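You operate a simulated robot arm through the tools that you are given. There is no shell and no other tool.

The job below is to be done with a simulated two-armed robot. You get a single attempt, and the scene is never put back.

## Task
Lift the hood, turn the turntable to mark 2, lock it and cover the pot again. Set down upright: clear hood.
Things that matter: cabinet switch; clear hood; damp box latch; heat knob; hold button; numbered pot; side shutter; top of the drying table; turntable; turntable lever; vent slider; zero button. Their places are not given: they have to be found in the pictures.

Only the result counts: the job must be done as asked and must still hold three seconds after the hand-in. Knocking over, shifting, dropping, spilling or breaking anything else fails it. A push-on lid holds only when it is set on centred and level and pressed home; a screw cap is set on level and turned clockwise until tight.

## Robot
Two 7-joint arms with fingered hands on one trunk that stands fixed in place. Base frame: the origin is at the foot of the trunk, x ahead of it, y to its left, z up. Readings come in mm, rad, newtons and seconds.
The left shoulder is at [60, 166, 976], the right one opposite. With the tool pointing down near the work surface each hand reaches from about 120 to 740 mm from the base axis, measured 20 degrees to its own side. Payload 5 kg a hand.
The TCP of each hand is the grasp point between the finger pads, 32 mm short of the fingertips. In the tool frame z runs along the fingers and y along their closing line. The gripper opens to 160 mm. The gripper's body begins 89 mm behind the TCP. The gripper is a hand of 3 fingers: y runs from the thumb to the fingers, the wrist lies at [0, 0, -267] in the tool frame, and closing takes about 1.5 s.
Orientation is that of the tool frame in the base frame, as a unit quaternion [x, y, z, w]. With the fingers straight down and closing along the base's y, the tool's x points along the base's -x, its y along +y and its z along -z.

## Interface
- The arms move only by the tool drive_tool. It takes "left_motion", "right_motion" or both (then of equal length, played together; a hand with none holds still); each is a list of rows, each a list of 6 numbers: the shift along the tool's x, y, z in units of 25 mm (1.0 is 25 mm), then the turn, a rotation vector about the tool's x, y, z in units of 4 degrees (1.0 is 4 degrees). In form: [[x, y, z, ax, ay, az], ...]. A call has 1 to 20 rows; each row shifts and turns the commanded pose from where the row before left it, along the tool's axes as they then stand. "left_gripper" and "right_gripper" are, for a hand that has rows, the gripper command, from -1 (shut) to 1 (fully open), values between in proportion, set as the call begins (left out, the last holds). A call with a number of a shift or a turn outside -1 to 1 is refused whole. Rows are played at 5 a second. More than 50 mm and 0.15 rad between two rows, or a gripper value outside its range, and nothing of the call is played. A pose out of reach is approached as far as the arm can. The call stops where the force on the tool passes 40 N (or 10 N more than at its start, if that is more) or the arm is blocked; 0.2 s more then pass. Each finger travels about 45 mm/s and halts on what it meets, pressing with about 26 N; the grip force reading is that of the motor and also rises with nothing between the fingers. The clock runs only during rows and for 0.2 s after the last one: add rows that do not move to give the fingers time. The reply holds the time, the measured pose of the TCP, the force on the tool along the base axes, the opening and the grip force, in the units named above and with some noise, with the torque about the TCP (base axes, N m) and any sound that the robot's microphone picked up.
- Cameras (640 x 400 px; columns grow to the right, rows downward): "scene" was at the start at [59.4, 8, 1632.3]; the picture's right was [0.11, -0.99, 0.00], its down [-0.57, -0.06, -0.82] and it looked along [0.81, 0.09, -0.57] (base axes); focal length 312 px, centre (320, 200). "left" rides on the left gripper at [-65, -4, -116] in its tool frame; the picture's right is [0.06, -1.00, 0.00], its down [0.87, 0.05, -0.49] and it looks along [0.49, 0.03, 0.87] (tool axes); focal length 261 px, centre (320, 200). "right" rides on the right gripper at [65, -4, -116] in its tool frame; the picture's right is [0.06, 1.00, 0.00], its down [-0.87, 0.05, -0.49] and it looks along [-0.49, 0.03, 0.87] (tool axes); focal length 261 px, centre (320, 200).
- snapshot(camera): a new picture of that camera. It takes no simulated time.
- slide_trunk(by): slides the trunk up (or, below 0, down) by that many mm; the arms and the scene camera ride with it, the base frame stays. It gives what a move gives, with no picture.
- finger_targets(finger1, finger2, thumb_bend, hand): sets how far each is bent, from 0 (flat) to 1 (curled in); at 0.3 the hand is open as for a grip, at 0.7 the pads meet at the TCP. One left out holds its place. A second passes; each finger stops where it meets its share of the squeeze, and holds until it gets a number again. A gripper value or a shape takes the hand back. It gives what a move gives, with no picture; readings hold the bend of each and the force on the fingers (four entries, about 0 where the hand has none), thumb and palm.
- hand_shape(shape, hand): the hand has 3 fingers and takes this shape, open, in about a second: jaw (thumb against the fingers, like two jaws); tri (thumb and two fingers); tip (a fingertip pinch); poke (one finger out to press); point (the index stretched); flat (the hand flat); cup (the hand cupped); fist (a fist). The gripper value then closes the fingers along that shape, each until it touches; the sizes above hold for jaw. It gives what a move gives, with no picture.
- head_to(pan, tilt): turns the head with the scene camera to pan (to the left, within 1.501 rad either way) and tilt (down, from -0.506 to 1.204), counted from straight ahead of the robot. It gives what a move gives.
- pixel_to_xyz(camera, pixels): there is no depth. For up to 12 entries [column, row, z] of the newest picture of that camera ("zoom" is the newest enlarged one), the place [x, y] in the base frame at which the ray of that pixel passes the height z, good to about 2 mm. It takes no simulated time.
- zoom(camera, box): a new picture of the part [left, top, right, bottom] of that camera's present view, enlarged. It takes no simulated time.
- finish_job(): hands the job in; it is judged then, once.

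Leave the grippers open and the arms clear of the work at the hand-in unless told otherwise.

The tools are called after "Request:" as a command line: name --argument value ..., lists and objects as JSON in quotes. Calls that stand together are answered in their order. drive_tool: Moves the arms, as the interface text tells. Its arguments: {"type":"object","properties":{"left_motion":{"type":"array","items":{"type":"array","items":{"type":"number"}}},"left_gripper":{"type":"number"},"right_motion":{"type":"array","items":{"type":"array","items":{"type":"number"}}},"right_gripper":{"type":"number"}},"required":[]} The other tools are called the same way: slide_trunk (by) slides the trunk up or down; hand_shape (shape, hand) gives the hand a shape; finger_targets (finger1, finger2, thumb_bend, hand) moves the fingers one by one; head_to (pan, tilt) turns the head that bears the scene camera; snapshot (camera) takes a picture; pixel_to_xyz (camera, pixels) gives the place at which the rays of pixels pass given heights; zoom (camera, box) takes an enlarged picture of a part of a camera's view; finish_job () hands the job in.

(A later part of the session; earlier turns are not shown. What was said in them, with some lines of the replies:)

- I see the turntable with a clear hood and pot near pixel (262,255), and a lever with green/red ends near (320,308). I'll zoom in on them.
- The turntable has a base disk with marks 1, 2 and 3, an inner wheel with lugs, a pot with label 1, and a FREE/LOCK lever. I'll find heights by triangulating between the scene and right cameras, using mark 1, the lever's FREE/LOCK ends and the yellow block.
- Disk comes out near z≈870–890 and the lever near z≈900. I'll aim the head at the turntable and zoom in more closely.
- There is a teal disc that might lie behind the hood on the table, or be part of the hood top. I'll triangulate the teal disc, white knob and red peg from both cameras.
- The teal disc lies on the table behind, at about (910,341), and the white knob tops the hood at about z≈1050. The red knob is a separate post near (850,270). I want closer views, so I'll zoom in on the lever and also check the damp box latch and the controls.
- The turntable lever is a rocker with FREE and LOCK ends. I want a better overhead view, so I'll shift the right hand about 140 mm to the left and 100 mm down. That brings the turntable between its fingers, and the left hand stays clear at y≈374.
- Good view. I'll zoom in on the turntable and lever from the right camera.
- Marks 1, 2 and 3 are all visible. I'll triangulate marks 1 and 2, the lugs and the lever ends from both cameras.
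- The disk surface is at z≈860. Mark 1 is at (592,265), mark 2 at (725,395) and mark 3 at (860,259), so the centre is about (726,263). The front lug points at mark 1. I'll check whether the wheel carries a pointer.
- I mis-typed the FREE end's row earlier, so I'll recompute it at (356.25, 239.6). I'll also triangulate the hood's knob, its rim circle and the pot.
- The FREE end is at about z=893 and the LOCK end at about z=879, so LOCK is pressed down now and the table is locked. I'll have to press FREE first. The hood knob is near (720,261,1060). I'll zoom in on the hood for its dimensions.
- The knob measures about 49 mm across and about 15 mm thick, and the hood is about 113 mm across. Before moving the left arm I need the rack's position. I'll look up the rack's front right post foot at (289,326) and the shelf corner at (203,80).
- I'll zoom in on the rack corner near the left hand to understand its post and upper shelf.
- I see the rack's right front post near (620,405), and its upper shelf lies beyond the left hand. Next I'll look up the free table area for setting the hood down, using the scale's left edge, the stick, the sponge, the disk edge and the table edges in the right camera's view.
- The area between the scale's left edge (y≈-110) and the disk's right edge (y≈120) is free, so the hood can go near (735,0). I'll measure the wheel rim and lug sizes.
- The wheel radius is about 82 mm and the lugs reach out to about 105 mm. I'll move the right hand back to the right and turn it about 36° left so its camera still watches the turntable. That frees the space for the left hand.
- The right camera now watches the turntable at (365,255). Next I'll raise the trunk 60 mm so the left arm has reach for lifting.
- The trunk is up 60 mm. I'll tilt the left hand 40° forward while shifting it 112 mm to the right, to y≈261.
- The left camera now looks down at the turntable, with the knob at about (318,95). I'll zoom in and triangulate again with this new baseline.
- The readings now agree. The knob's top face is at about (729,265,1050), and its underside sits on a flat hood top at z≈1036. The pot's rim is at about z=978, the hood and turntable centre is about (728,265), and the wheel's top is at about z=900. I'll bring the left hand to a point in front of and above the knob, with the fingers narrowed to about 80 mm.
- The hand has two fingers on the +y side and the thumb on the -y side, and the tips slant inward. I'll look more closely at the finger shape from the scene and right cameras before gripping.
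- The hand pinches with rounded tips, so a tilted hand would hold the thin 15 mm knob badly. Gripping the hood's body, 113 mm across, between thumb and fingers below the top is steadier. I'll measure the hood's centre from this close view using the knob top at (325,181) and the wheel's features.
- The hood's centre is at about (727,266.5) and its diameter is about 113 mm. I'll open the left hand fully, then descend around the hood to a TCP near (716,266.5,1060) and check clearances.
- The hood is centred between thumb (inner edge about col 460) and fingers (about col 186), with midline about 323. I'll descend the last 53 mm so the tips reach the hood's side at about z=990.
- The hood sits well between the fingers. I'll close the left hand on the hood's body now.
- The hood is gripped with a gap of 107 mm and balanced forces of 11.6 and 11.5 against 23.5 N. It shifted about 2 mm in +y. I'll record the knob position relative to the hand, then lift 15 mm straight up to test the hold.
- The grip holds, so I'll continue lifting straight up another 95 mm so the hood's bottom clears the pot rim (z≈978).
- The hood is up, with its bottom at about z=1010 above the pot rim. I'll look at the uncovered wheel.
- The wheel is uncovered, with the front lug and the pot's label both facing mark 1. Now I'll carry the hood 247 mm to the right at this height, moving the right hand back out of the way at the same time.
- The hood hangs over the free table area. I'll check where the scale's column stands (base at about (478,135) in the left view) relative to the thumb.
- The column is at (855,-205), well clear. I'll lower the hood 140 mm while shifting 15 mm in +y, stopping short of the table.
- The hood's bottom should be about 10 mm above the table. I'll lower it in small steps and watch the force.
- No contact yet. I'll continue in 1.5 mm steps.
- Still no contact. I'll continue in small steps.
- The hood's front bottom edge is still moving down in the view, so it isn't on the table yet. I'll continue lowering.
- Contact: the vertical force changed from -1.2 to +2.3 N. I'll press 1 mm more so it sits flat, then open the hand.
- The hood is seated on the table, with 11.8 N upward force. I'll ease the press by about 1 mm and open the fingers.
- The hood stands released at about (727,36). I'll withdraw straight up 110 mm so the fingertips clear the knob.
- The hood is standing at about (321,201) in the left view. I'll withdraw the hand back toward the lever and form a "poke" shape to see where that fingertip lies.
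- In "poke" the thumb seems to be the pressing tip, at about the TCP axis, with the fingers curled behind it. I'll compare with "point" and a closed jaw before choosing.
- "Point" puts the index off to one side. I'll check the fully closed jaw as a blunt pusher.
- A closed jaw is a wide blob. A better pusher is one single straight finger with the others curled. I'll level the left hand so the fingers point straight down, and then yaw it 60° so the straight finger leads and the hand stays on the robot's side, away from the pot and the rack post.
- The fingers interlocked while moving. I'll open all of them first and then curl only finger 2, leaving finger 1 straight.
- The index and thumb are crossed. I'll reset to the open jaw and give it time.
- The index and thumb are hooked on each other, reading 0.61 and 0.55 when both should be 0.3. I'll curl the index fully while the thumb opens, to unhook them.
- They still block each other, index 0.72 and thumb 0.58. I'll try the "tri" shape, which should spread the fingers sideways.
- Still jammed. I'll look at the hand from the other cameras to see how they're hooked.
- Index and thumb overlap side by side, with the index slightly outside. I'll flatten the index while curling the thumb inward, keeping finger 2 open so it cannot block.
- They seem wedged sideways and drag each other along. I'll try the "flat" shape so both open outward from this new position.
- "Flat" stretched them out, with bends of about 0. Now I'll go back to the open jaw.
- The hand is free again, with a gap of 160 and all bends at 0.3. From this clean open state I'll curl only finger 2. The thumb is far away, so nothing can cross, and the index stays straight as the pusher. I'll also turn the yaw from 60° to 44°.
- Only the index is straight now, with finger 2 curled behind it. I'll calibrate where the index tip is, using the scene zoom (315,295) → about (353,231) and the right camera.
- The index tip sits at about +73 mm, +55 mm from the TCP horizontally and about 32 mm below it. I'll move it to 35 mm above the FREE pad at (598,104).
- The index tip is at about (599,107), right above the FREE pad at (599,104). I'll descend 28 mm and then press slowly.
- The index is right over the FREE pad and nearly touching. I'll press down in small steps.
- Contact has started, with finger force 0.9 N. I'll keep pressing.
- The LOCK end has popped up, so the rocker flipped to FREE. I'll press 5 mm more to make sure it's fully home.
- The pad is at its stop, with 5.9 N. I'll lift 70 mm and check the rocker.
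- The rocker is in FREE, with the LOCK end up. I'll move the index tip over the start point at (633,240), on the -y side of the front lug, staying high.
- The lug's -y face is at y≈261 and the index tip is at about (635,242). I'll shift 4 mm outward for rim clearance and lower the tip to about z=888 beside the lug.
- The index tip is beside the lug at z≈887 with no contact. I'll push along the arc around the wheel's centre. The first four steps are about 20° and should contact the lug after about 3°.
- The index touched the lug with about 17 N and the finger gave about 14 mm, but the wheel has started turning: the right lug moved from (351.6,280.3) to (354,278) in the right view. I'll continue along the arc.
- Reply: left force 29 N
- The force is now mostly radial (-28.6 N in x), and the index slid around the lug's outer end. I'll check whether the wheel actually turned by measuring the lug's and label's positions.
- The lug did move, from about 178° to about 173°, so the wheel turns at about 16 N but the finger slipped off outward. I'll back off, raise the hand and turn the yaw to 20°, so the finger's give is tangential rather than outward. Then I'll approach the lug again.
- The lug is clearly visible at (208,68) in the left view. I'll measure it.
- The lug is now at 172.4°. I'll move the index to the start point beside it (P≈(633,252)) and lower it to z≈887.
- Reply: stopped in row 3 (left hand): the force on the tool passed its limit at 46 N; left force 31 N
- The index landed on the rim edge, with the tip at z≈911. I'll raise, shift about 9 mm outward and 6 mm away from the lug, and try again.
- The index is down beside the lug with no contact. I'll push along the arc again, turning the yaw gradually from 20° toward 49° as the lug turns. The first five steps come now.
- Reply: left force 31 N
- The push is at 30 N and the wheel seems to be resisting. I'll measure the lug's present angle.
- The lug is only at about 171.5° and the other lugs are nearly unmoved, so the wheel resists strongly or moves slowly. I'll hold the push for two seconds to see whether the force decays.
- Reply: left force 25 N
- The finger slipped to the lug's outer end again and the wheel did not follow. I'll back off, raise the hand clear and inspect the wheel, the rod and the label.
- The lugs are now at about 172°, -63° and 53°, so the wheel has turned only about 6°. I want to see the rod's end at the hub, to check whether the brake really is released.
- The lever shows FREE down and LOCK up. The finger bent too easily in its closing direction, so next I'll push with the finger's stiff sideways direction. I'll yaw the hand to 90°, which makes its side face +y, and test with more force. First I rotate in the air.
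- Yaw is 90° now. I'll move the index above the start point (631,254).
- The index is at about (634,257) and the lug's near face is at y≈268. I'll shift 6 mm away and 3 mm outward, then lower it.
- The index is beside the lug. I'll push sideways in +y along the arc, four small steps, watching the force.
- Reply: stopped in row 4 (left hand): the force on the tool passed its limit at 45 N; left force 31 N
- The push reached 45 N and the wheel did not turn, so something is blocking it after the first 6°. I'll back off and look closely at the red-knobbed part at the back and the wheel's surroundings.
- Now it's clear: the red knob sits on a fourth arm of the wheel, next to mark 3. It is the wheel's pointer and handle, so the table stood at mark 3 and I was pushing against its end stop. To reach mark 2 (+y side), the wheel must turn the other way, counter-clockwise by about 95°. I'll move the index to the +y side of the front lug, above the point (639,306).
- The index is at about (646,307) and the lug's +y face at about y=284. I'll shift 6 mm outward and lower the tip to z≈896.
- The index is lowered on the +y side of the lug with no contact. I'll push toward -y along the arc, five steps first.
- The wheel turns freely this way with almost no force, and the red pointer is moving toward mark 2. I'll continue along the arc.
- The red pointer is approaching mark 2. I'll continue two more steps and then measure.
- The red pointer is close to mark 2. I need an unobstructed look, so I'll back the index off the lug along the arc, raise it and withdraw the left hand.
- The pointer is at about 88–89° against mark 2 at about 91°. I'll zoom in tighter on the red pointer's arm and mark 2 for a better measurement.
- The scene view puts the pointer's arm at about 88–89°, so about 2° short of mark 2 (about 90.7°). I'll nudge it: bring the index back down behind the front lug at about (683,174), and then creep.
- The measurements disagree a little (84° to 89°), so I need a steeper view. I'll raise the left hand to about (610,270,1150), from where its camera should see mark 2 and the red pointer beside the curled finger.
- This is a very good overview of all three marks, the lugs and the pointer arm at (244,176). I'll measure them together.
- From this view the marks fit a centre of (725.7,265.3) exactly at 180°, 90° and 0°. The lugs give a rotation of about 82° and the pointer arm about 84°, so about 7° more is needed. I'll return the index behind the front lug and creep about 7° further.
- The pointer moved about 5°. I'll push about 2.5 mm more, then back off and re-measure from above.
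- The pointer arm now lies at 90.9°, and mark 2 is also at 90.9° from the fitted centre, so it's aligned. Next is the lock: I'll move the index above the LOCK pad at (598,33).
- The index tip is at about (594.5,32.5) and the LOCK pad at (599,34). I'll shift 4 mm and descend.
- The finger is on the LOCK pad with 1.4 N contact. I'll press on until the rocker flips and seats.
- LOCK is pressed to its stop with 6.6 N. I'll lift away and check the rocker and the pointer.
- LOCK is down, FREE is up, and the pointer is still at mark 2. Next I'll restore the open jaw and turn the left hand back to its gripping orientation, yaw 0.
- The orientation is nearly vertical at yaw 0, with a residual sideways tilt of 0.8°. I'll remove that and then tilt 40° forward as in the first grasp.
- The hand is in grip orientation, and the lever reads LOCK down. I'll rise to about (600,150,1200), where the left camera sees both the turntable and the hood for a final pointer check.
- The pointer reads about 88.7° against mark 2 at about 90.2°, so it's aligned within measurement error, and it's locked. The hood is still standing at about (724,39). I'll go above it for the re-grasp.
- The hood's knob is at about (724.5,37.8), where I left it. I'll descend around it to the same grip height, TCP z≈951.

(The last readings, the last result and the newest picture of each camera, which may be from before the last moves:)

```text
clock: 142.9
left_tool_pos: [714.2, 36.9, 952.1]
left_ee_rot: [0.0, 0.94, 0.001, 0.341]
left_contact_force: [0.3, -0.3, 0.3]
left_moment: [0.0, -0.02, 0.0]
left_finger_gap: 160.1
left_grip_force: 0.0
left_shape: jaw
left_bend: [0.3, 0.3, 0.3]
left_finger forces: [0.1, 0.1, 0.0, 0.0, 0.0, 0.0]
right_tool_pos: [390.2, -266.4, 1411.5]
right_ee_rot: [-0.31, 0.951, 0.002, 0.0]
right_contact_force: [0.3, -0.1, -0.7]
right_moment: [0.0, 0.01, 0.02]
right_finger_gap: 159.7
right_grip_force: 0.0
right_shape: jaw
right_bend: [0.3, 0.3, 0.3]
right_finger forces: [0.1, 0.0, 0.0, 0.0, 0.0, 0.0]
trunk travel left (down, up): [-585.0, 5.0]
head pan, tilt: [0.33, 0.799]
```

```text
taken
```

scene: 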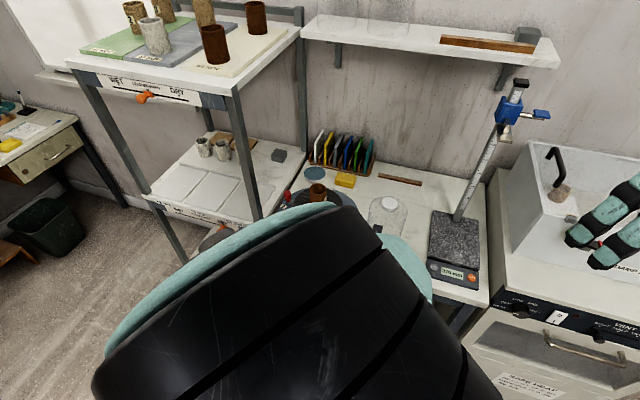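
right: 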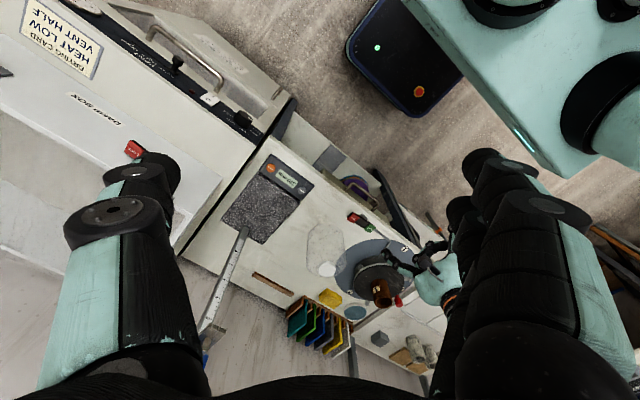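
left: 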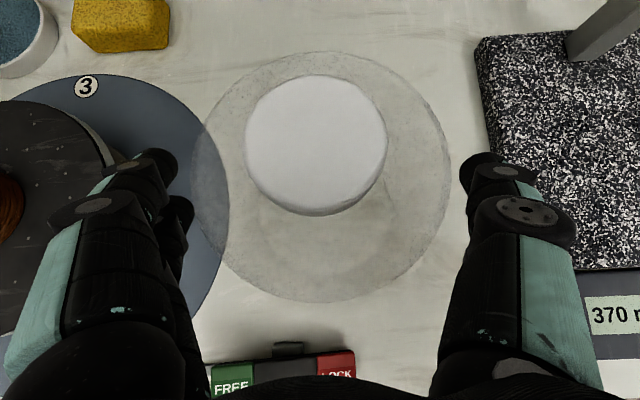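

The hood sits in the hand just as when I released it. I'll close the grip.

Request:
drive_tool --left_motion '[[0, 0, 0, 0, 0, 0], [0, 0, 0, 0, 0, 0], [0, 0, 0, 0, 0, 0], [0, 0, 0, 0, 0, 0], [0, 0, 0, 0, 0, 0], [0, 0, 0, 0, 0, 0], [0, 0, 0, 0, 0, 0]]' --left_gripper -1.0

Request:
snapshot --camera "left"

```text
clock: 144.6
left_tool_pos: [713.7, 37.3, 953.4]
left_ee_rot: [0.001, 0.94, 0.0, 0.341]
left_contact_force: [-0.1, 0.1, 0.3]
left_moment: [0.03, 0.05, 0.01]
left_finger_gap: 107.2
left_grip_force: 26.2
left_shape: jaw
left_bend: [0.69, 0.69, 0.66]
left_finger forces: [11.6, 11.7, 0.0, 0.0, 23.3, 0.0]
right_tool_pos: [389.7, -266.4, 1411.3]
right_ee_rot: [-0.31, 0.951, 0.001, -0.001]
right_contact_force: [0.4, -0.1, -0.7]
right_moment: [0.01, 0.02, 0.03]
right_finger_gap: 160.1
right_grip_force: 0.1
right_shape: jaw
right_bend: [0.3, 0.3, 0.3]
right_finger forces: [0.1, 0.0, 0.0, 0.1, 0.0, 0.1]
trunk travel left (down, up): [-585.0, 5.0]
head pan, tilt: [0.33, 0.799]
```

```text
taken
```

left: 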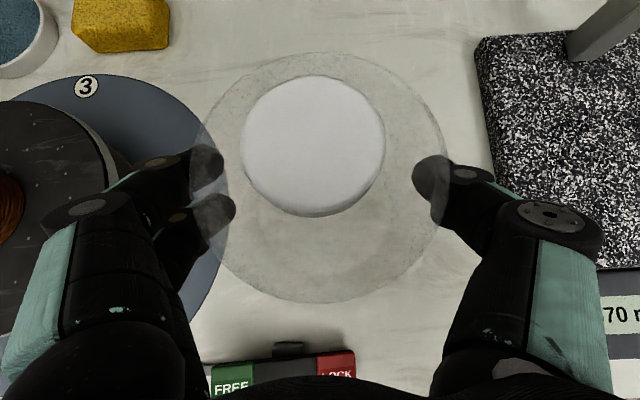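

Request:
pixel_to_xyz --camera "left" --pixels '[[313, 144, 1008], [313, 144, 1003]]'

Request:
drive_tool --left_motion '[[-0.257, 0, -0.3064, 0, 0, 0], [-0.257, 0, -0.3064, 0, 0, 0], [-0.257, 0, -0.3064, 0, 0, 0], [-0.257, 0, -0.3064, 0, 0, 0], [-0.257, 0, -0.3064, 0, 0, 0], [-0.257, 0, -0.3064, 0, 0, 0], [-0.257, 0, -0.3064, 0, 0, 0], [-0.257, 0, -0.3064, 0, 0, 0], [-0.257, 0, -0.3064, 0, 0, 0], [-0.257, 0, -0.3064, 0, 0, 0], [-0.257, 0, -0.3064, 0, 0, 0], [-0.257, 0, -0.3064, 0, 0, 0], [-0.257, 0, -0.3064, 0, 0, 0], [-0.257, 0, -0.3064, 0, 0, 0], [-0.257, 0, -0.3064, 0, 0, 0], [-0.257, 0, -0.3064, 0, 0, 0], [-0.257, 0, -0.3064, 0, 0, 0]]'

Request:
snapshot --camera "left"

Request:
snapshot --camera "right"

```text
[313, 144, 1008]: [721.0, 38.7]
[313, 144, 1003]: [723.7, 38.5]
```

```text
clock: 148.2
left_tool_pos: [714.0, 35.6, 1123.1]
left_ee_rot: [0.0, 0.94, 0.001, 0.341]
left_contact_force: [0.3, -0.2, -1.4]
left_moment: [0.03, 0.03, 0.04]
left_finger_gap: 107.2
left_grip_force: 25.7
left_shape: jaw
left_bend: [0.69, 0.69, 0.66]
left_finger forces: [11.7, 11.6, 0.0, 0.0, 23.5, 0.1]
right_tool_pos: [390.9, -267.0, 1410.3]
right_ee_rot: [-0.31, 0.951, 0.0, 0.0]
right_contact_force: [-0.1, 0.1, -0.1]
right_moment: [-0.01, -0.01, -0.01]
right_finger_gap: 160.0
right_grip_force: 0.2
right_shape: jaw
right_bend: [0.3, 0.3, 0.3]
right_finger forces: [0.1, 0.0, 0.0, 0.1, 0.0, 0.0]
trunk travel left (down, up): [-585.0, 5.0]
head pan, tilt: [0.33, 0.799]
```

```text
taken
```

left: 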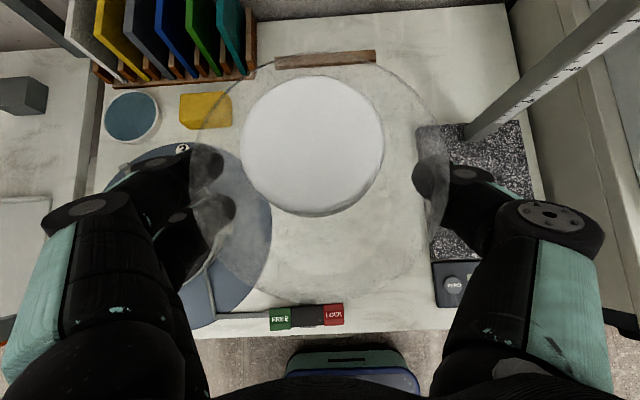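

```text
taken
```

right: 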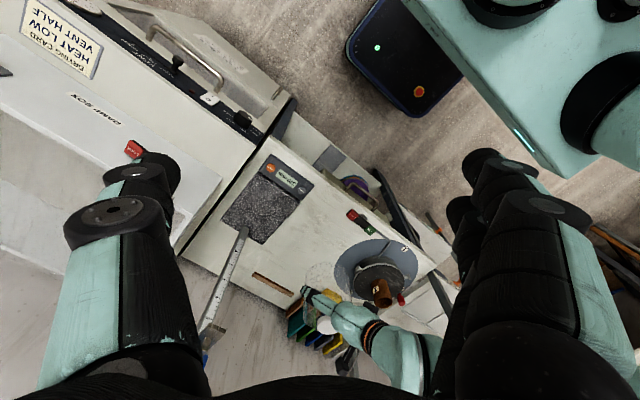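

The hood is lifted, its bottom at about z=1027. I'll carry it 229 mm to the left, over the turntable's centre (725.7,265.3).

Request:
drive_tool --left_motion '[[0, 0.482, 0, 0, 0, 0], [0, 0.482, 0, 0, 0, 0], [0, 0.482, 0, 0, 0, 0], [0, 0.482, 0, 0, 0, 0], [0, 0.482, 0, 0, 0, 0], [0, 0.482, 0, 0, 0, 0], [0, 0.482, 0, 0, 0, 0], [0, 0.482, 0, 0, 0, 0], [0, 0.482, 0, 0, 0, 0], [0, 0.482, 0, 0, 0, 0], [0, 0.482, 0, 0, 0, 0], [0, 0.482, 0, 0, 0, 0], [0, 0.482, 0, 0, 0, 0], [0, 0.482, 0, 0, 0, 0], [0, 0.482, 0, 0, 0, 0], [0, 0.482, 0, 0, 0, 0], [0, 0.482, 0, 0, 0, 0], [0, 0.482, 0, 0, 0, 0], [0, 0.482, 0, 0, 0, 0], [0, 0, 0, 0, 0, 0]]'

Request:
snapshot --camera "left"

Request:
zoom --camera "right" --box '[320, 220, 440, 340]'

Request:
zoom --camera "scene" --box '[260, 120, 390, 250]'

```text
clock: 152.3
left_tool_pos: [712.5, 263.1, 1123.7]
left_ee_rot: [0.001, 0.94, 0.001, 0.341]
left_contact_force: [-0.3, -1.4, -1.1]
left_moment: [0.01, 0.06, 0.02]
left_finger_gap: 107.1
left_grip_force: 26.5
left_shape: jaw
left_bend: [0.69, 0.69, 0.66]
left_finger forces: [11.6, 11.7, 0.1, 0.0, 23.4, 0.1]
right_tool_pos: [389.0, -267.1, 1411.3]
right_ee_rot: [-0.311, 0.951, 0.001, 0.0]
right_contact_force: [-0.6, 0.2, 0.4]
right_moment: [0.04, -0.02, -0.02]
right_finger_gap: 160.0
right_grip_force: 0.1
right_shape: jaw
right_bend: [0.3, 0.3, 0.3]
right_finger forces: [0.1, 0.0, 0.0, 0.0, 0.0, 0.1]
trunk travel left (down, up): [-585.0, 5.0]
head pan, tilt: [0.33, 0.799]
```

```text
taken
```

left: 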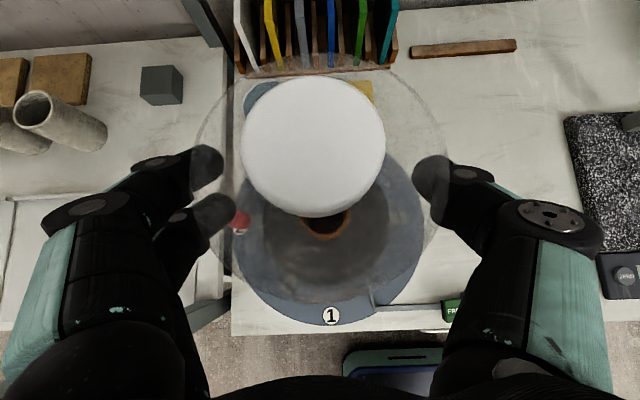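

```text
3.33 times, centred on (380, 280) of right
```

zoom: 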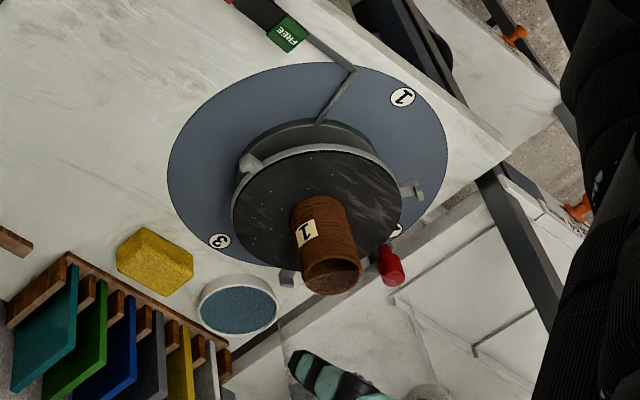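

```text
3.08 times, centred on (325, 185) of scene
```

zoom: 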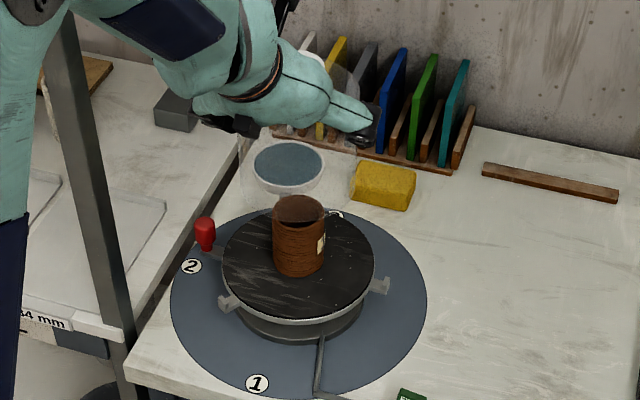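

Request:
pixel_to_xyz --camera "left" --pixels '[[314, 144, 1178], [314, 144, 1172], [331, 316, 860], [328, 222, 978]]'

Request:
zoom --camera "left" --box '[180, 40, 460, 340]'

```text
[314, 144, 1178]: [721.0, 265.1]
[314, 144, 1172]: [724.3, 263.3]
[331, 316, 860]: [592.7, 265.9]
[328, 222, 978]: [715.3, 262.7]
```

```text
1.33 times, centred on (320, 190) of left
```

zoom: 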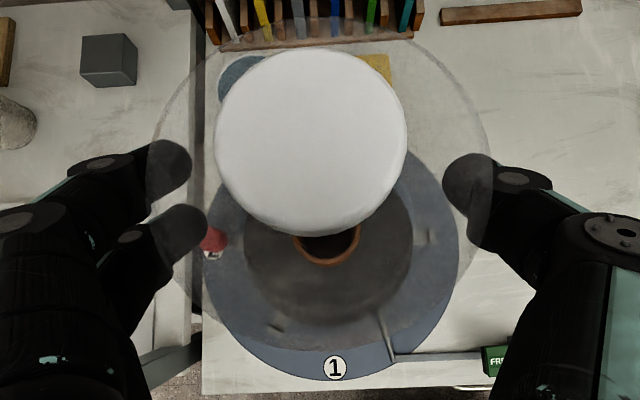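

The hood is centred over the wheel within about 3 mm. I'll lower it 100 mm with a 2 mm forward correction, then finish in small steps.

Request:
drive_tool --left_motion '[[0.251, 0, 0.3116, 0, 0, 0], [0.251, 0, 0.3116, 0, 0, 0], [0.251, 0, 0.3116, 0, 0, 0], [0.251, 0, 0.3116, 0, 0, 0], [0.251, 0, 0.3116, 0, 0, 0], [0.251, 0, 0.3116, 0, 0, 0], [0.251, 0, 0.3116, 0, 0, 0], [0.251, 0, 0.3116, 0, 0, 0], [0.251, 0, 0.3116, 0, 0, 0], [0.251, 0, 0.3116, 0, 0, 0], [0, 0, 0, 0, 0, 0]]'

Request:
snapshot --camera "left"

Request:
zoom --camera "scene" --box '[260, 140, 390, 250]'

Request:
zoom --camera "right" --box '[320, 220, 440, 340]'

```text
clock: 154.8
left_tool_pos: [715.6, 264.3, 1022.4]
left_ee_rot: [0.0, 0.94, 0.002, 0.341]
left_contact_force: [1.1, -0.2, -1.9]
left_moment: [-0.03, 0.03, 0.02]
left_finger_gap: 107.1
left_grip_force: 26.0
left_shape: jaw
left_bend: [0.69, 0.69, 0.66]
left_finger forces: [11.7, 11.6, 0.1, 0.0, 23.5, 0.0]
right_tool_pos: [389.8, -266.8, 1411.2]
right_ee_rot: [-0.311, 0.95, 0.001, 0.0]
right_contact_force: [0.1, -0.1, -0.1]
right_moment: [-0.01, 0.0, 0.01]
right_finger_gap: 159.9
right_grip_force: 0.0
right_shape: jaw
right_bend: [0.3, 0.3, 0.3]
right_finger forces: [0.1, 0.1, 0.0, 0.0, 0.1, 0.0]
trunk travel left (down, up): [-585.0, 5.0]
head pan, tilt: [0.33, 0.799]
```

```text
taken
```

left: 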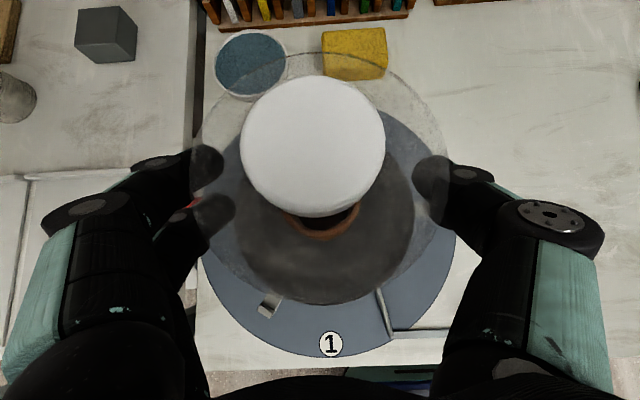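

```text
3.64 times, centred on (325, 195) of scene
```

zoom: 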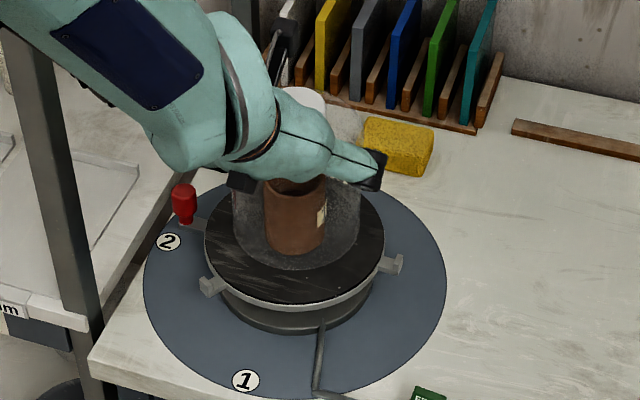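

```text
3.33 times, centred on (380, 280) of right
```

zoom: 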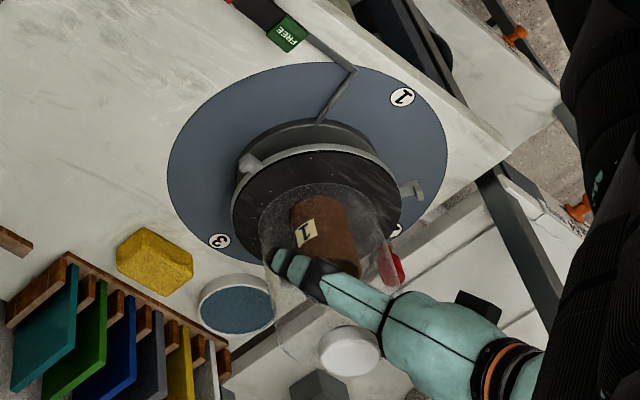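

The hood is around the pot and just above the wheel. I'll lower it in 2 mm steps watching the force.

Request:
drive_tool --left_motion '[[0.0514, 0, 0.0613, 0, 0, 0], [0.0514, 0, 0.0613, 0, 0, 0], [0.0514, 0, 0.0613, 0, 0, 0], [0.0514, 0, 0.0613, 0, 0, 0]]'

Request:
drive_tool --left_motion '[[0.0386, 0, 0.046, 0, 0, 0], [0.0386, 0, 0.046, 0, 0, 0]]'

```text
clock: 155.8
left_tool_pos: [715.0, 264.0, 1015.1]
left_ee_rot: [0.0, 0.94, 0.002, 0.341]
left_contact_force: [0.5, -0.2, -1.5]
left_moment: [0.02, 0.01, 0.01]
left_finger_gap: 106.9
left_grip_force: 26.2
left_shape: jaw
left_bend: [0.69, 0.69, 0.66]
left_finger forces: [11.7, 11.8, 0.0, 0.0, 23.5, 0.1]
right_tool_pos: [390.5, -266.3, 1411.8]
right_ee_rot: [-0.311, 0.95, 0.001, 0.0]
right_contact_force: [0.3, 0.2, 0.0]
right_moment: [0.0, 0.04, 0.03]
right_finger_gap: 159.9
right_grip_force: 0.1
right_shape: jaw
right_bend: [0.3, 0.3, 0.3]
right_finger forces: [0.0, 0.1, 0.0, 0.0, 0.0, 0.1]
trunk travel left (down, up): [-585.0, 5.0]
head pan, tilt: [0.33, 0.799]
```

```text
clock: 156.3
left_tool_pos: [714.8, 263.8, 1012.5]
left_ee_rot: [0.001, 0.94, 0.001, 0.341]
left_contact_force: [-0.1, -0.1, -1.3]
left_moment: [0.03, 0.04, 0.01]
left_finger_gap: 107.0
left_grip_force: 26.6
left_shape: jaw
left_bend: [0.69, 0.69, 0.66]
left_finger forces: [11.7, 11.8, 0.1, 0.0, 23.3, 0.1]
right_tool_pos: [388.6, -267.5, 1411.9]
right_ee_rot: [-0.31, 0.951, 0.001, 0.0]
right_contact_force: [-0.3, -0.3, 0.0]
right_moment: [0.03, 0.02, 0.0]
right_finger_gap: 160.1
right_grip_force: 0.0
right_shape: jaw
right_bend: [0.3, 0.3, 0.3]
right_finger forces: [0.0, 0.0, 0.0, 0.0, 0.0, 0.0]
trunk travel left (down, up): [-585.0, 5.0]
head pan, tilt: [0.33, 0.799]
```

Request:
drive_tool --left_motion '[[0.0386, 0, 0.046, 0, 0, 0]]'

Request:
drive_tool --left_motion '[[0.0257, 0, 0.0306, 0, 0, 0]]'

```text
clock: 156.8
left_tool_pos: [714.1, 263.3, 1010.9]
left_ee_rot: [0.001, 0.94, 0.001, 0.341]
left_contact_force: [1.7, -0.5, -1.0]
left_moment: [-0.04, -0.06, 0.01]
left_finger_gap: 107.1
left_grip_force: 26.0
left_shape: jaw
left_bend: [0.69, 0.69, 0.66]
left_finger forces: [11.8, 11.6, 0.1, 0.0, 23.4, 0.0]
right_tool_pos: [390.2, -266.7, 1410.0]
right_ee_rot: [-0.31, 0.951, 0.001, 0.0]
right_contact_force: [0.1, -0.2, -0.5]
right_moment: [0.02, -0.02, 0.0]
right_finger_gap: 159.9
right_grip_force: 0.0
right_shape: jaw
right_bend: [0.3, 0.3, 0.3]
right_finger forces: [0.0, 0.1, 0.0, 0.0, 0.0, 0.0]
trunk travel left (down, up): [-585.0, 5.0]
head pan, tilt: [0.33, 0.799]
```

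```text
clock: 157.2
left_tool_pos: [715.5, 264.4, 1009.8]
left_ee_rot: [0.0, 0.94, 0.002, 0.341]
left_contact_force: [0.1, -0.4, -0.5]
left_moment: [0.02, 0.02, 0.05]
left_finger_gap: 107.3
left_grip_force: 26.6
left_shape: jaw
left_bend: [0.69, 0.69, 0.66]
left_finger forces: [11.7, 11.8, 0.1, 0.1, 23.6, 0.1]
right_tool_pos: [390.5, -267.6, 1410.4]
right_ee_rot: [-0.31, 0.951, 0.001, 0.0]
right_contact_force: [-0.1, 0.1, -0.1]
right_moment: [0.0, 0.03, 0.03]
right_finger_gap: 160.1
right_grip_force: 0.0
right_shape: jaw
right_bend: [0.3, 0.3, 0.3]
right_finger forces: [0.0, 0.1, 0.0, 0.1, 0.1, 0.0]
trunk travel left (down, up): [-585.0, 5.0]
head pan, tilt: [0.33, 0.799]
```

Request:
drive_tool --left_motion '[[0.0257, 0, 0.0306, 0, 0, 0]]'

Request:
drive_tool --left_motion '[[0.0257, 0, 0.0306, 0, 0, 0]]'

```text
clock: 157.6
left_tool_pos: [716.5, 264.1, 1009.5]
left_ee_rot: [0.0, 0.94, 0.002, 0.341]
left_contact_force: [-0.1, 1.8, 2.7]
left_moment: [0.06, -0.03, 0.05]
left_finger_gap: 106.9
left_grip_force: 25.7
left_shape: jaw
left_bend: [0.69, 0.69, 0.66]
left_finger forces: [12.2, 12.3, 0.0, 0.0, 23.5, 0.0]
right_tool_pos: [389.8, -265.6, 1410.9]
right_ee_rot: [-0.311, 0.95, -0.001, 0.0]
right_contact_force: [-0.6, 1.0, 0.0]
right_moment: [0.0, -0.02, 0.0]
right_finger_gap: 159.9
right_grip_force: 0.0
right_shape: jaw
right_bend: [0.3, 0.3, 0.3]
right_finger forces: [0.0, 0.0, 0.1, 0.0, 0.0, 0.0]
trunk travel left (down, up): [-585.0, 5.0]
head pan, tilt: [0.33, 0.799]
```

```text
clock: 157.9
left_tool_pos: [714.5, 263.8, 1009.0]
left_ee_rot: [0.0, 0.94, 0.002, 0.342]
left_contact_force: [-3.1, 2.1, 8.1]
left_moment: [0.11, -0.06, 0.03]
left_finger_gap: 107.2
left_grip_force: 25.8
left_shape: jaw
left_bend: [0.69, 0.69, 0.66]
left_finger forces: [12.9, 12.9, 0.0, 0.1, 23.7, 0.1]
right_tool_pos: [389.6, -266.7, 1411.9]
right_ee_rot: [-0.31, 0.951, 0.0, 0.0]
right_contact_force: [-0.3, -0.3, -0.1]
right_moment: [0.03, 0.01, 0.01]
right_finger_gap: 159.9
right_grip_force: 0.2
right_shape: jaw
right_bend: [0.3, 0.3, 0.3]
right_finger forces: [0.0, 0.0, 0.0, 0.0, 0.0, 0.1]
trunk travel left (down, up): [-585.0, 5.0]
head pan, tilt: [0.33, 0.799]
```

The hood is seated on the wheel at the expected height, with 8 N. I'll press 1 mm more, check the pictures and then ease off.

Request:
drive_tool --left_motion '[[0.0257, 0, 0.0306, 0, 0, 0], [0, 0, 0, 0, 0, 0]]'

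Request:
zoom --camera "scene" --box '[270, 150, 370, 240]'

Request:
zoom --camera "right" --box '[330, 230, 430, 330]'

Request:
snapshot --camera "left"

```text
clock: 158.6
left_tool_pos: [716.6, 263.7, 1007.4]
left_ee_rot: [-0.001, 0.939, 0.003, 0.343]
left_contact_force: [-0.2, 5.0, 15.0]
left_moment: [0.15, -0.19, 0.05]
left_finger_gap: 107.2
left_grip_force: 25.9
left_shape: jaw
left_bend: [0.69, 0.69, 0.67]
left_finger forces: [13.9, 13.8, 0.0, 0.1, 23.0, 0.0]
right_tool_pos: [388.7, -267.8, 1412.0]
right_ee_rot: [-0.311, 0.95, 0.0, 0.0]
right_contact_force: [0.2, -0.5, 0.1]
right_moment: [-0.01, 0.0, -0.02]
right_finger_gap: 159.9
right_grip_force: 0.1
right_shape: jaw
right_bend: [0.3, 0.3, 0.3]
right_finger forces: [0.1, 0.0, 0.0, 0.1, 0.0, 0.1]
trunk travel left (down, up): [-585.0, 5.0]
head pan, tilt: [0.33, 0.799]
```

```text
4.44 times, centred on (320, 195) of scene
```

zoom: 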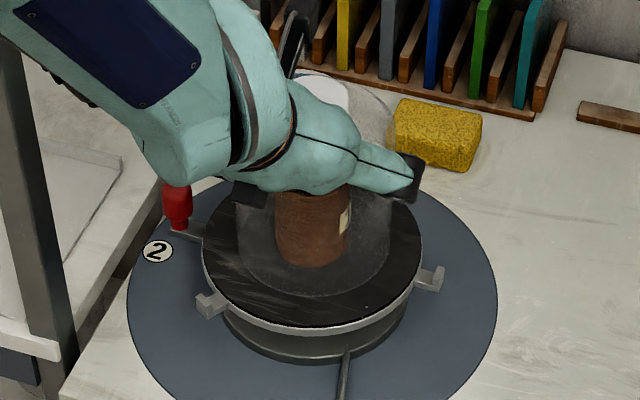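

```text
4.00 times, centred on (380, 280) of right
```

zoom: 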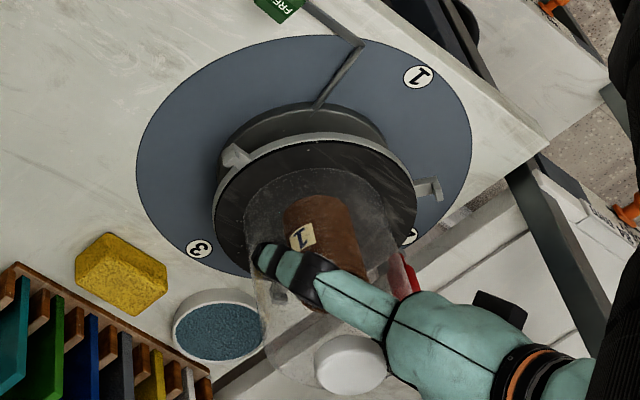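

```text
taken
```

left: 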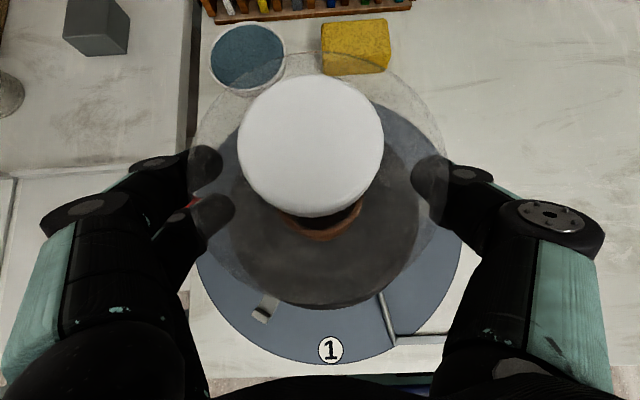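

The hood stands evenly on the wheel around the pot. I'll ease the press and open the hand.

Request:
drive_tool --left_motion '[[-0.045, 0, -0.0535, 0, 0, 0], [0, 0, 0, 0, 0, 0]]'

Request:
drive_tool --left_motion '[[0, 0, 0, 0, 0, 0], [0, 0, 0, 0, 0, 0], [0, 0, 0, 0, 0, 0], [0, 0, 0, 0, 0, 0], [0, 0, 0, 0, 0, 0]]' --left_gripper 1.0

Request:
snapshot --camera "left"

Request:
zoom --camera "scene" --box '[270, 150, 370, 240]'

```text
clock: 159.2
left_tool_pos: [715.7, 264.3, 1008.5]
left_ee_rot: [0.001, 0.94, 0.001, 0.342]
left_contact_force: [3.2, 4.6, 12.2]
left_moment: [0.22, -0.2, 0.05]
left_finger_gap: 107.2
left_grip_force: 25.4
left_shape: jaw
left_bend: [0.69, 0.69, 0.67]
left_finger forces: [14.0, 13.9, 0.0, 0.0, 23.1, 0.1]
right_tool_pos: [390.0, -267.3, 1410.3]
right_ee_rot: [-0.311, 0.951, 0.001, 0.0]
right_contact_force: [0.4, 0.4, 0.2]
right_moment: [-0.03, -0.01, -0.01]
right_finger_gap: 160.1
right_grip_force: 0.0
right_shape: jaw
right_bend: [0.3, 0.3, 0.3]
right_finger forces: [0.0, 0.0, 0.1, 0.1, 0.0, 0.0]
trunk travel left (down, up): [-585.0, 5.0]
head pan, tilt: [0.33, 0.799]
```

```text
clock: 160.3
left_tool_pos: [716.1, 263.6, 1007.6]
left_ee_rot: [0.0, 0.94, 0.002, 0.341]
left_contact_force: [-0.1, 0.5, 0.3]
left_moment: [-0.02, 0.0, -0.01]
left_finger_gap: 159.9
left_grip_force: 0.0
left_shape: jaw
left_bend: [0.3, 0.3, 0.3]
left_finger forces: [0.0, 0.0, 0.0, 0.1, 0.0, 0.1]
right_tool_pos: [389.6, -267.1, 1410.0]
right_ee_rot: [-0.311, 0.95, 0.001, 0.001]
right_contact_force: [0.7, -0.1, -0.5]
right_moment: [0.0, 0.01, 0.01]
right_finger_gap: 159.9
right_grip_force: 0.1
right_shape: jaw
right_bend: [0.3, 0.3, 0.3]
right_finger forces: [0.0, 0.0, 0.0, 0.1, 0.0, 0.0]
trunk travel left (down, up): [-585.0, 5.0]
head pan, tilt: [0.33, 0.799]
```

```text
taken
```

left: 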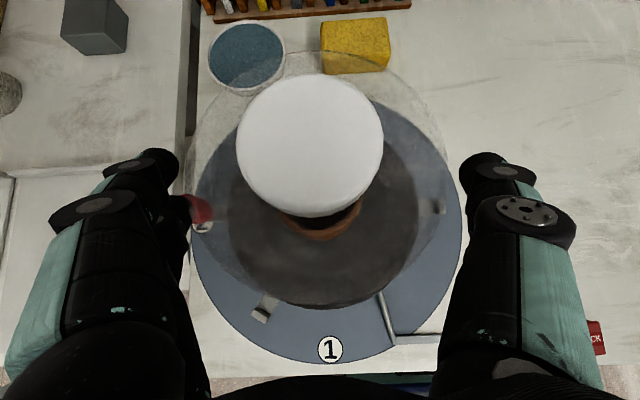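

```text
4.44 times, centred on (320, 195) of scene
```

zoom: 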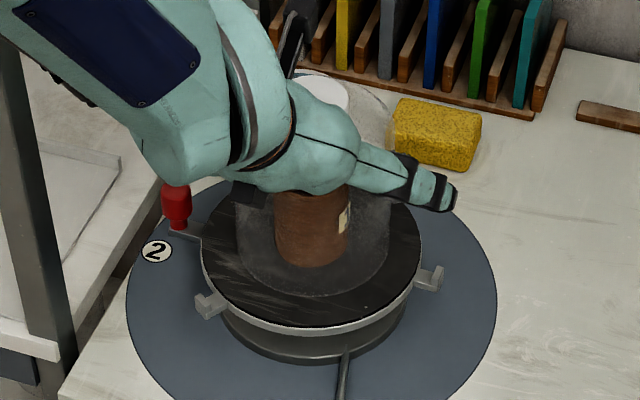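

The hand is open and the hood stands on its own. I'll withdraw straight up 120 mm.

Request:
drive_tool --left_motion '[[-0.257, 0, -0.3064, 0, 0, 0], [-0.257, 0, -0.3064, 0, 0, 0], [-0.257, 0, -0.3064, 0, 0, 0], [-0.257, 0, -0.3064, 0, 0, 0], [-0.257, 0, -0.3064, 0, 0, 0], [-0.257, 0, -0.3064, 0, 0, 0], [-0.257, 0, -0.3064, 0, 0, 0], [-0.257, 0, -0.3064, 0, 0, 0], [-0.257, 0, -0.3064, 0, 0, 0], [-0.257, 0, -0.3064, 0, 0, 0], [-0.257, 0, -0.3064, 0, 0, 0], [-0.257, 0, -0.3064, 0, 0, 0]]'

Request:
snapshot --camera "left"

```text
clock: 162.9
left_tool_pos: [714.0, 262.7, 1128.3]
left_ee_rot: [0.001, 0.94, 0.001, 0.341]
left_contact_force: [0.3, -0.4, 0.5]
left_moment: [-0.03, -0.02, 0.01]
left_finger_gap: 159.9
left_grip_force: 0.1
left_shape: jaw
left_bend: [0.3, 0.3, 0.3]
left_finger forces: [0.0, 0.0, 0.1, 0.1, 0.1, 0.0]
right_tool_pos: [389.9, -267.6, 1409.8]
right_ee_rot: [-0.31, 0.951, 0.001, 0.0]
right_contact_force: [0.5, 0.3, 0.7]
right_moment: [0.0, -0.01, 0.0]
right_finger_gap: 159.6
right_grip_force: 0.2
right_shape: jaw
right_bend: [0.3, 0.3, 0.3]
right_finger forces: [0.1, 0.0, 0.0, 0.0, 0.0, 0.1]
trunk travel left (down, up): [-585.0, 5.0]
head pan, tilt: [0.33, 0.799]
```

```text
taken
```

left: 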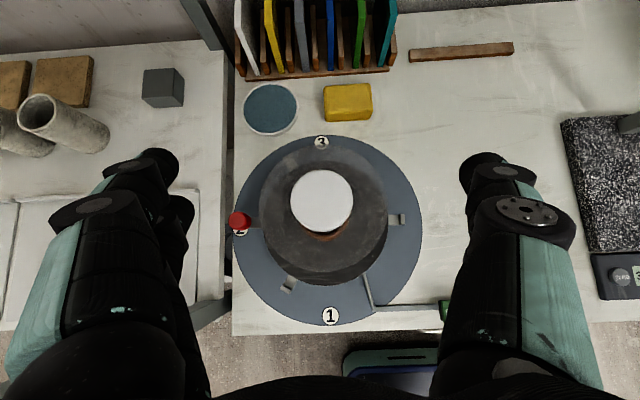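

This is a clear top view. I'll zoom in to verify the pointer at mark 2 and the hood's centring.

Request:
zoom --camera "left" --box '[220, 120, 440, 340]'

Request:
zoom --camera "left" --box '[220, 195, 280, 250]'

Request:
pixel_to_xyz --camera "left" --pixels '[[330.5, 315.5, 860], [240, 230, 860], [322, 142.5, 860], [252, 221, 903], [395, 220, 905], [288, 283, 905], [322, 200, 1065], [323, 208, 1050]]'

```text
1.82 times, centred on (330, 230) of left
```

zoom: 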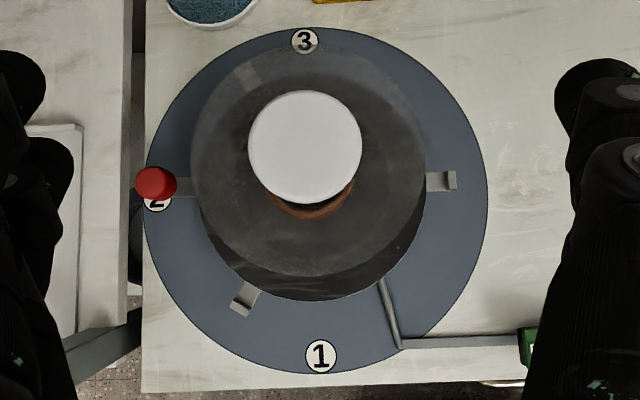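

```text
7.27 times, centred on (250, 222) of left
```

zoom: 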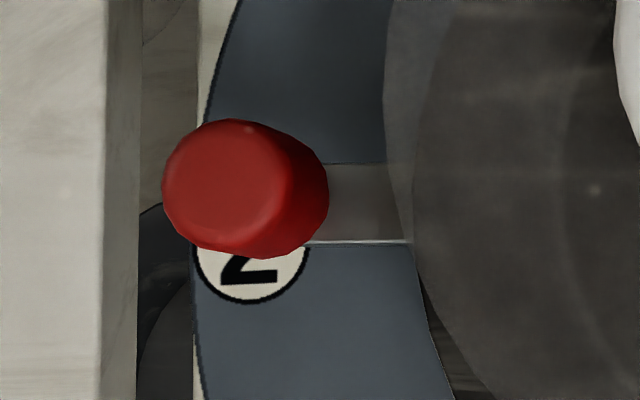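

```text
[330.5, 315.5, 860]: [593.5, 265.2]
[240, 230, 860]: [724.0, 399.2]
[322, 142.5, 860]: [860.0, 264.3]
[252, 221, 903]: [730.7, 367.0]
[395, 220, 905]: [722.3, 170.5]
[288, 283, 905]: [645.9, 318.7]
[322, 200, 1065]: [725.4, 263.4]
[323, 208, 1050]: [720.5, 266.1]
```

Request:
pixel_to_xyz --camera "left" --pixels '[[255.5, 222.9, 903], [255.5, 222.9, 900], [240.8, 229, 860], [330.5, 315.7, 860], [321.8, 142.1, 860], [393, 220, 903], [397, 220, 905], [285, 285, 905], [322.5, 201, 1062], [322.5, 201, 1055], [322, 209, 1046]]'

```text
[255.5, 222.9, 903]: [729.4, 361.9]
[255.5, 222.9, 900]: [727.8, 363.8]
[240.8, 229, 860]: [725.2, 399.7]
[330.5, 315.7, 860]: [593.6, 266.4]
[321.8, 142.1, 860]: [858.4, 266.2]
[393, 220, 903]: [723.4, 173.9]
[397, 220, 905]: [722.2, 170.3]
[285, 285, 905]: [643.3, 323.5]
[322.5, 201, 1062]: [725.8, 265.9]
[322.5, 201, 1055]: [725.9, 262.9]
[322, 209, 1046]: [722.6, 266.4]
```

The fitted centre is (726,266). The pointer arm is at about 88.5–90.9° over the repeated views, and mark 2 is at about 90.3°. The hood's knob is at about (725.8,264.5), well centred. I'll withdraw the left hand back and up, clear of the work.

Request:
drive_tool --left_motion '[[0.291, 0.1, -0.897, 0, 0, 0], [0.291, 0.1, -0.897, 0, 0, 0], [0.291, 0.1, -0.897, 0, 0, 0], [0.291, 0.1, -0.897, 0, 0, 0], [0.291, 0.1, -0.897, 0, 0, 0], [0.291, 0.1, -0.897, 0, 0, 0], [0.291, 0.1, -0.897, 0, 0, 0], [0.291, 0.1, -0.897, 0, 0, 0], [0.291, 0.1, -0.897, 0, 0, 0], [0.291, 0.1, -0.897, 0, 0, 0], [0.291, 0.1, -0.897, 0, 0, 0], [0.291, 0.1, -0.897, 0, 0, 0], [0, 0, 0, 0, 0, 0]]'

Request:
snapshot --camera "scene"

Request:
zoom --camera "scene" --box '[265, 150, 400, 275]'

Request:
zoom --camera "right" --box '[310, 190, 440, 320]'

Request:
snapshot --camera "left"

```text
clock: 165.8
left_tool_pos: [473.7, 294.0, 1280.5]
left_ee_rot: [0.0, 0.94, 0.001, 0.341]
left_contact_force: [-0.3, -0.1, -0.5]
left_moment: [-0.03, 0.04, -0.03]
left_finger_gap: 160.1
left_grip_force: 0.0
left_shape: jaw
left_bend: [0.3, 0.3, 0.3]
left_finger forces: [0.0, 0.0, 0.1, 0.1, 0.0, 0.0]
right_tool_pos: [390.3, -266.7, 1411.1]
right_ee_rot: [-0.311, 0.95, 0.0, 0.0]
right_contact_force: [0.5, 0.8, -0.1]
right_moment: [0.01, -0.02, -0.01]
right_finger_gap: 160.0
right_grip_force: 0.1
right_shape: jaw
right_bend: [0.3, 0.3, 0.3]
right_finger forces: [0.0, 0.0, 0.0, 0.0, 0.0, 0.0]
trunk travel left (down, up): [-585.0, 5.0]
head pan, tilt: [0.33, 0.799]
```

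```text
taken
```

scene: 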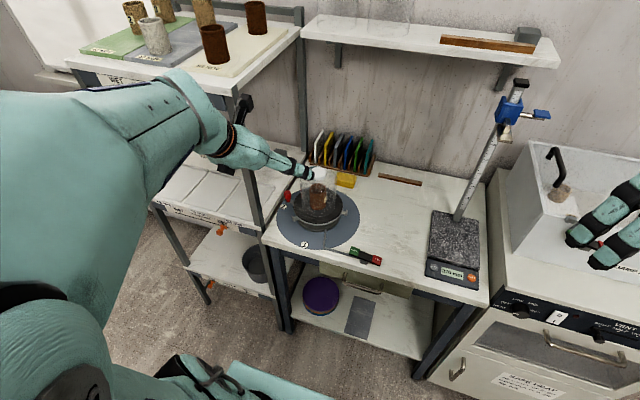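

```text
3.20 times, centred on (332, 212) of scene
```

zoom: 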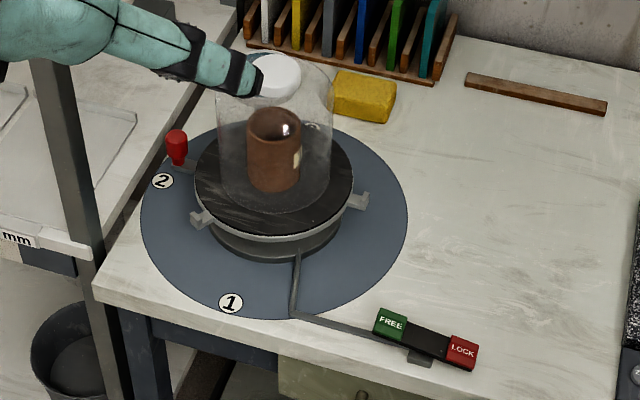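

```text
3.08 times, centred on (375, 255) of right
```

zoom: 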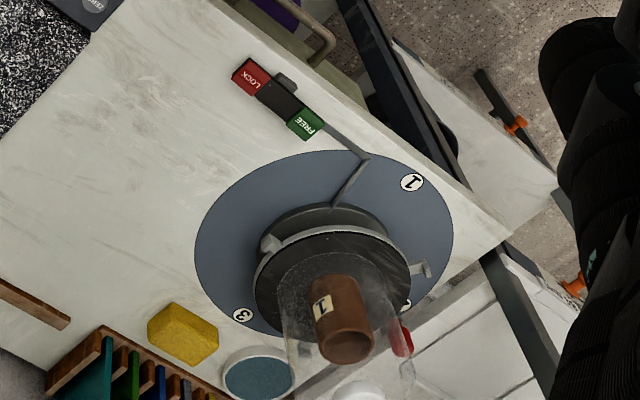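

```text
taken
```

left: 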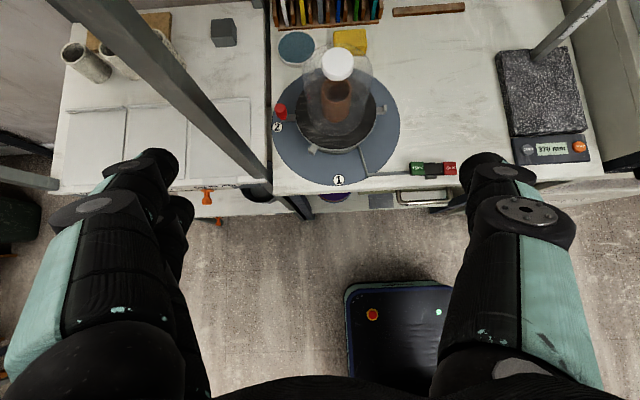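

The final state checks out in the pictures:
- The hood stands upright and centred over the pot.
- The red pointer is at mark 2.
- The LOCK end of the lever is down.
- Nothing else has moved that I can see, both hands are open, and the arms are clear.

I'm handing the job in.

Request:
finish_job

```text
The job is handed in.
```

The job is handed in: the hood was lifted off, the turntable turned to mark 2 and locked, and the hood set back upright over the pot.

- **Turntable:** the red knob turned out to be the pointer, and it started at mark 3. It now points at mark 2, within about 2° by my camera measurements. The LOCK end of the lever is pressed down.
- **Hood:** it stands upright on the wheel around the pot, within about 2 mm of centre.
- **Wrong direction first:** I took the front lug for the pointer and pushed the wheel the wrong way, up to about 45 N against its end stop. I saw no damage and it turned freely the right way afterwards.
- **Hood parking:** while I turned the wheel, the hood stood upright on the free area of the table.
- **End position:** nothing else looks moved in the pictures, and both hands are open and clear of the work.
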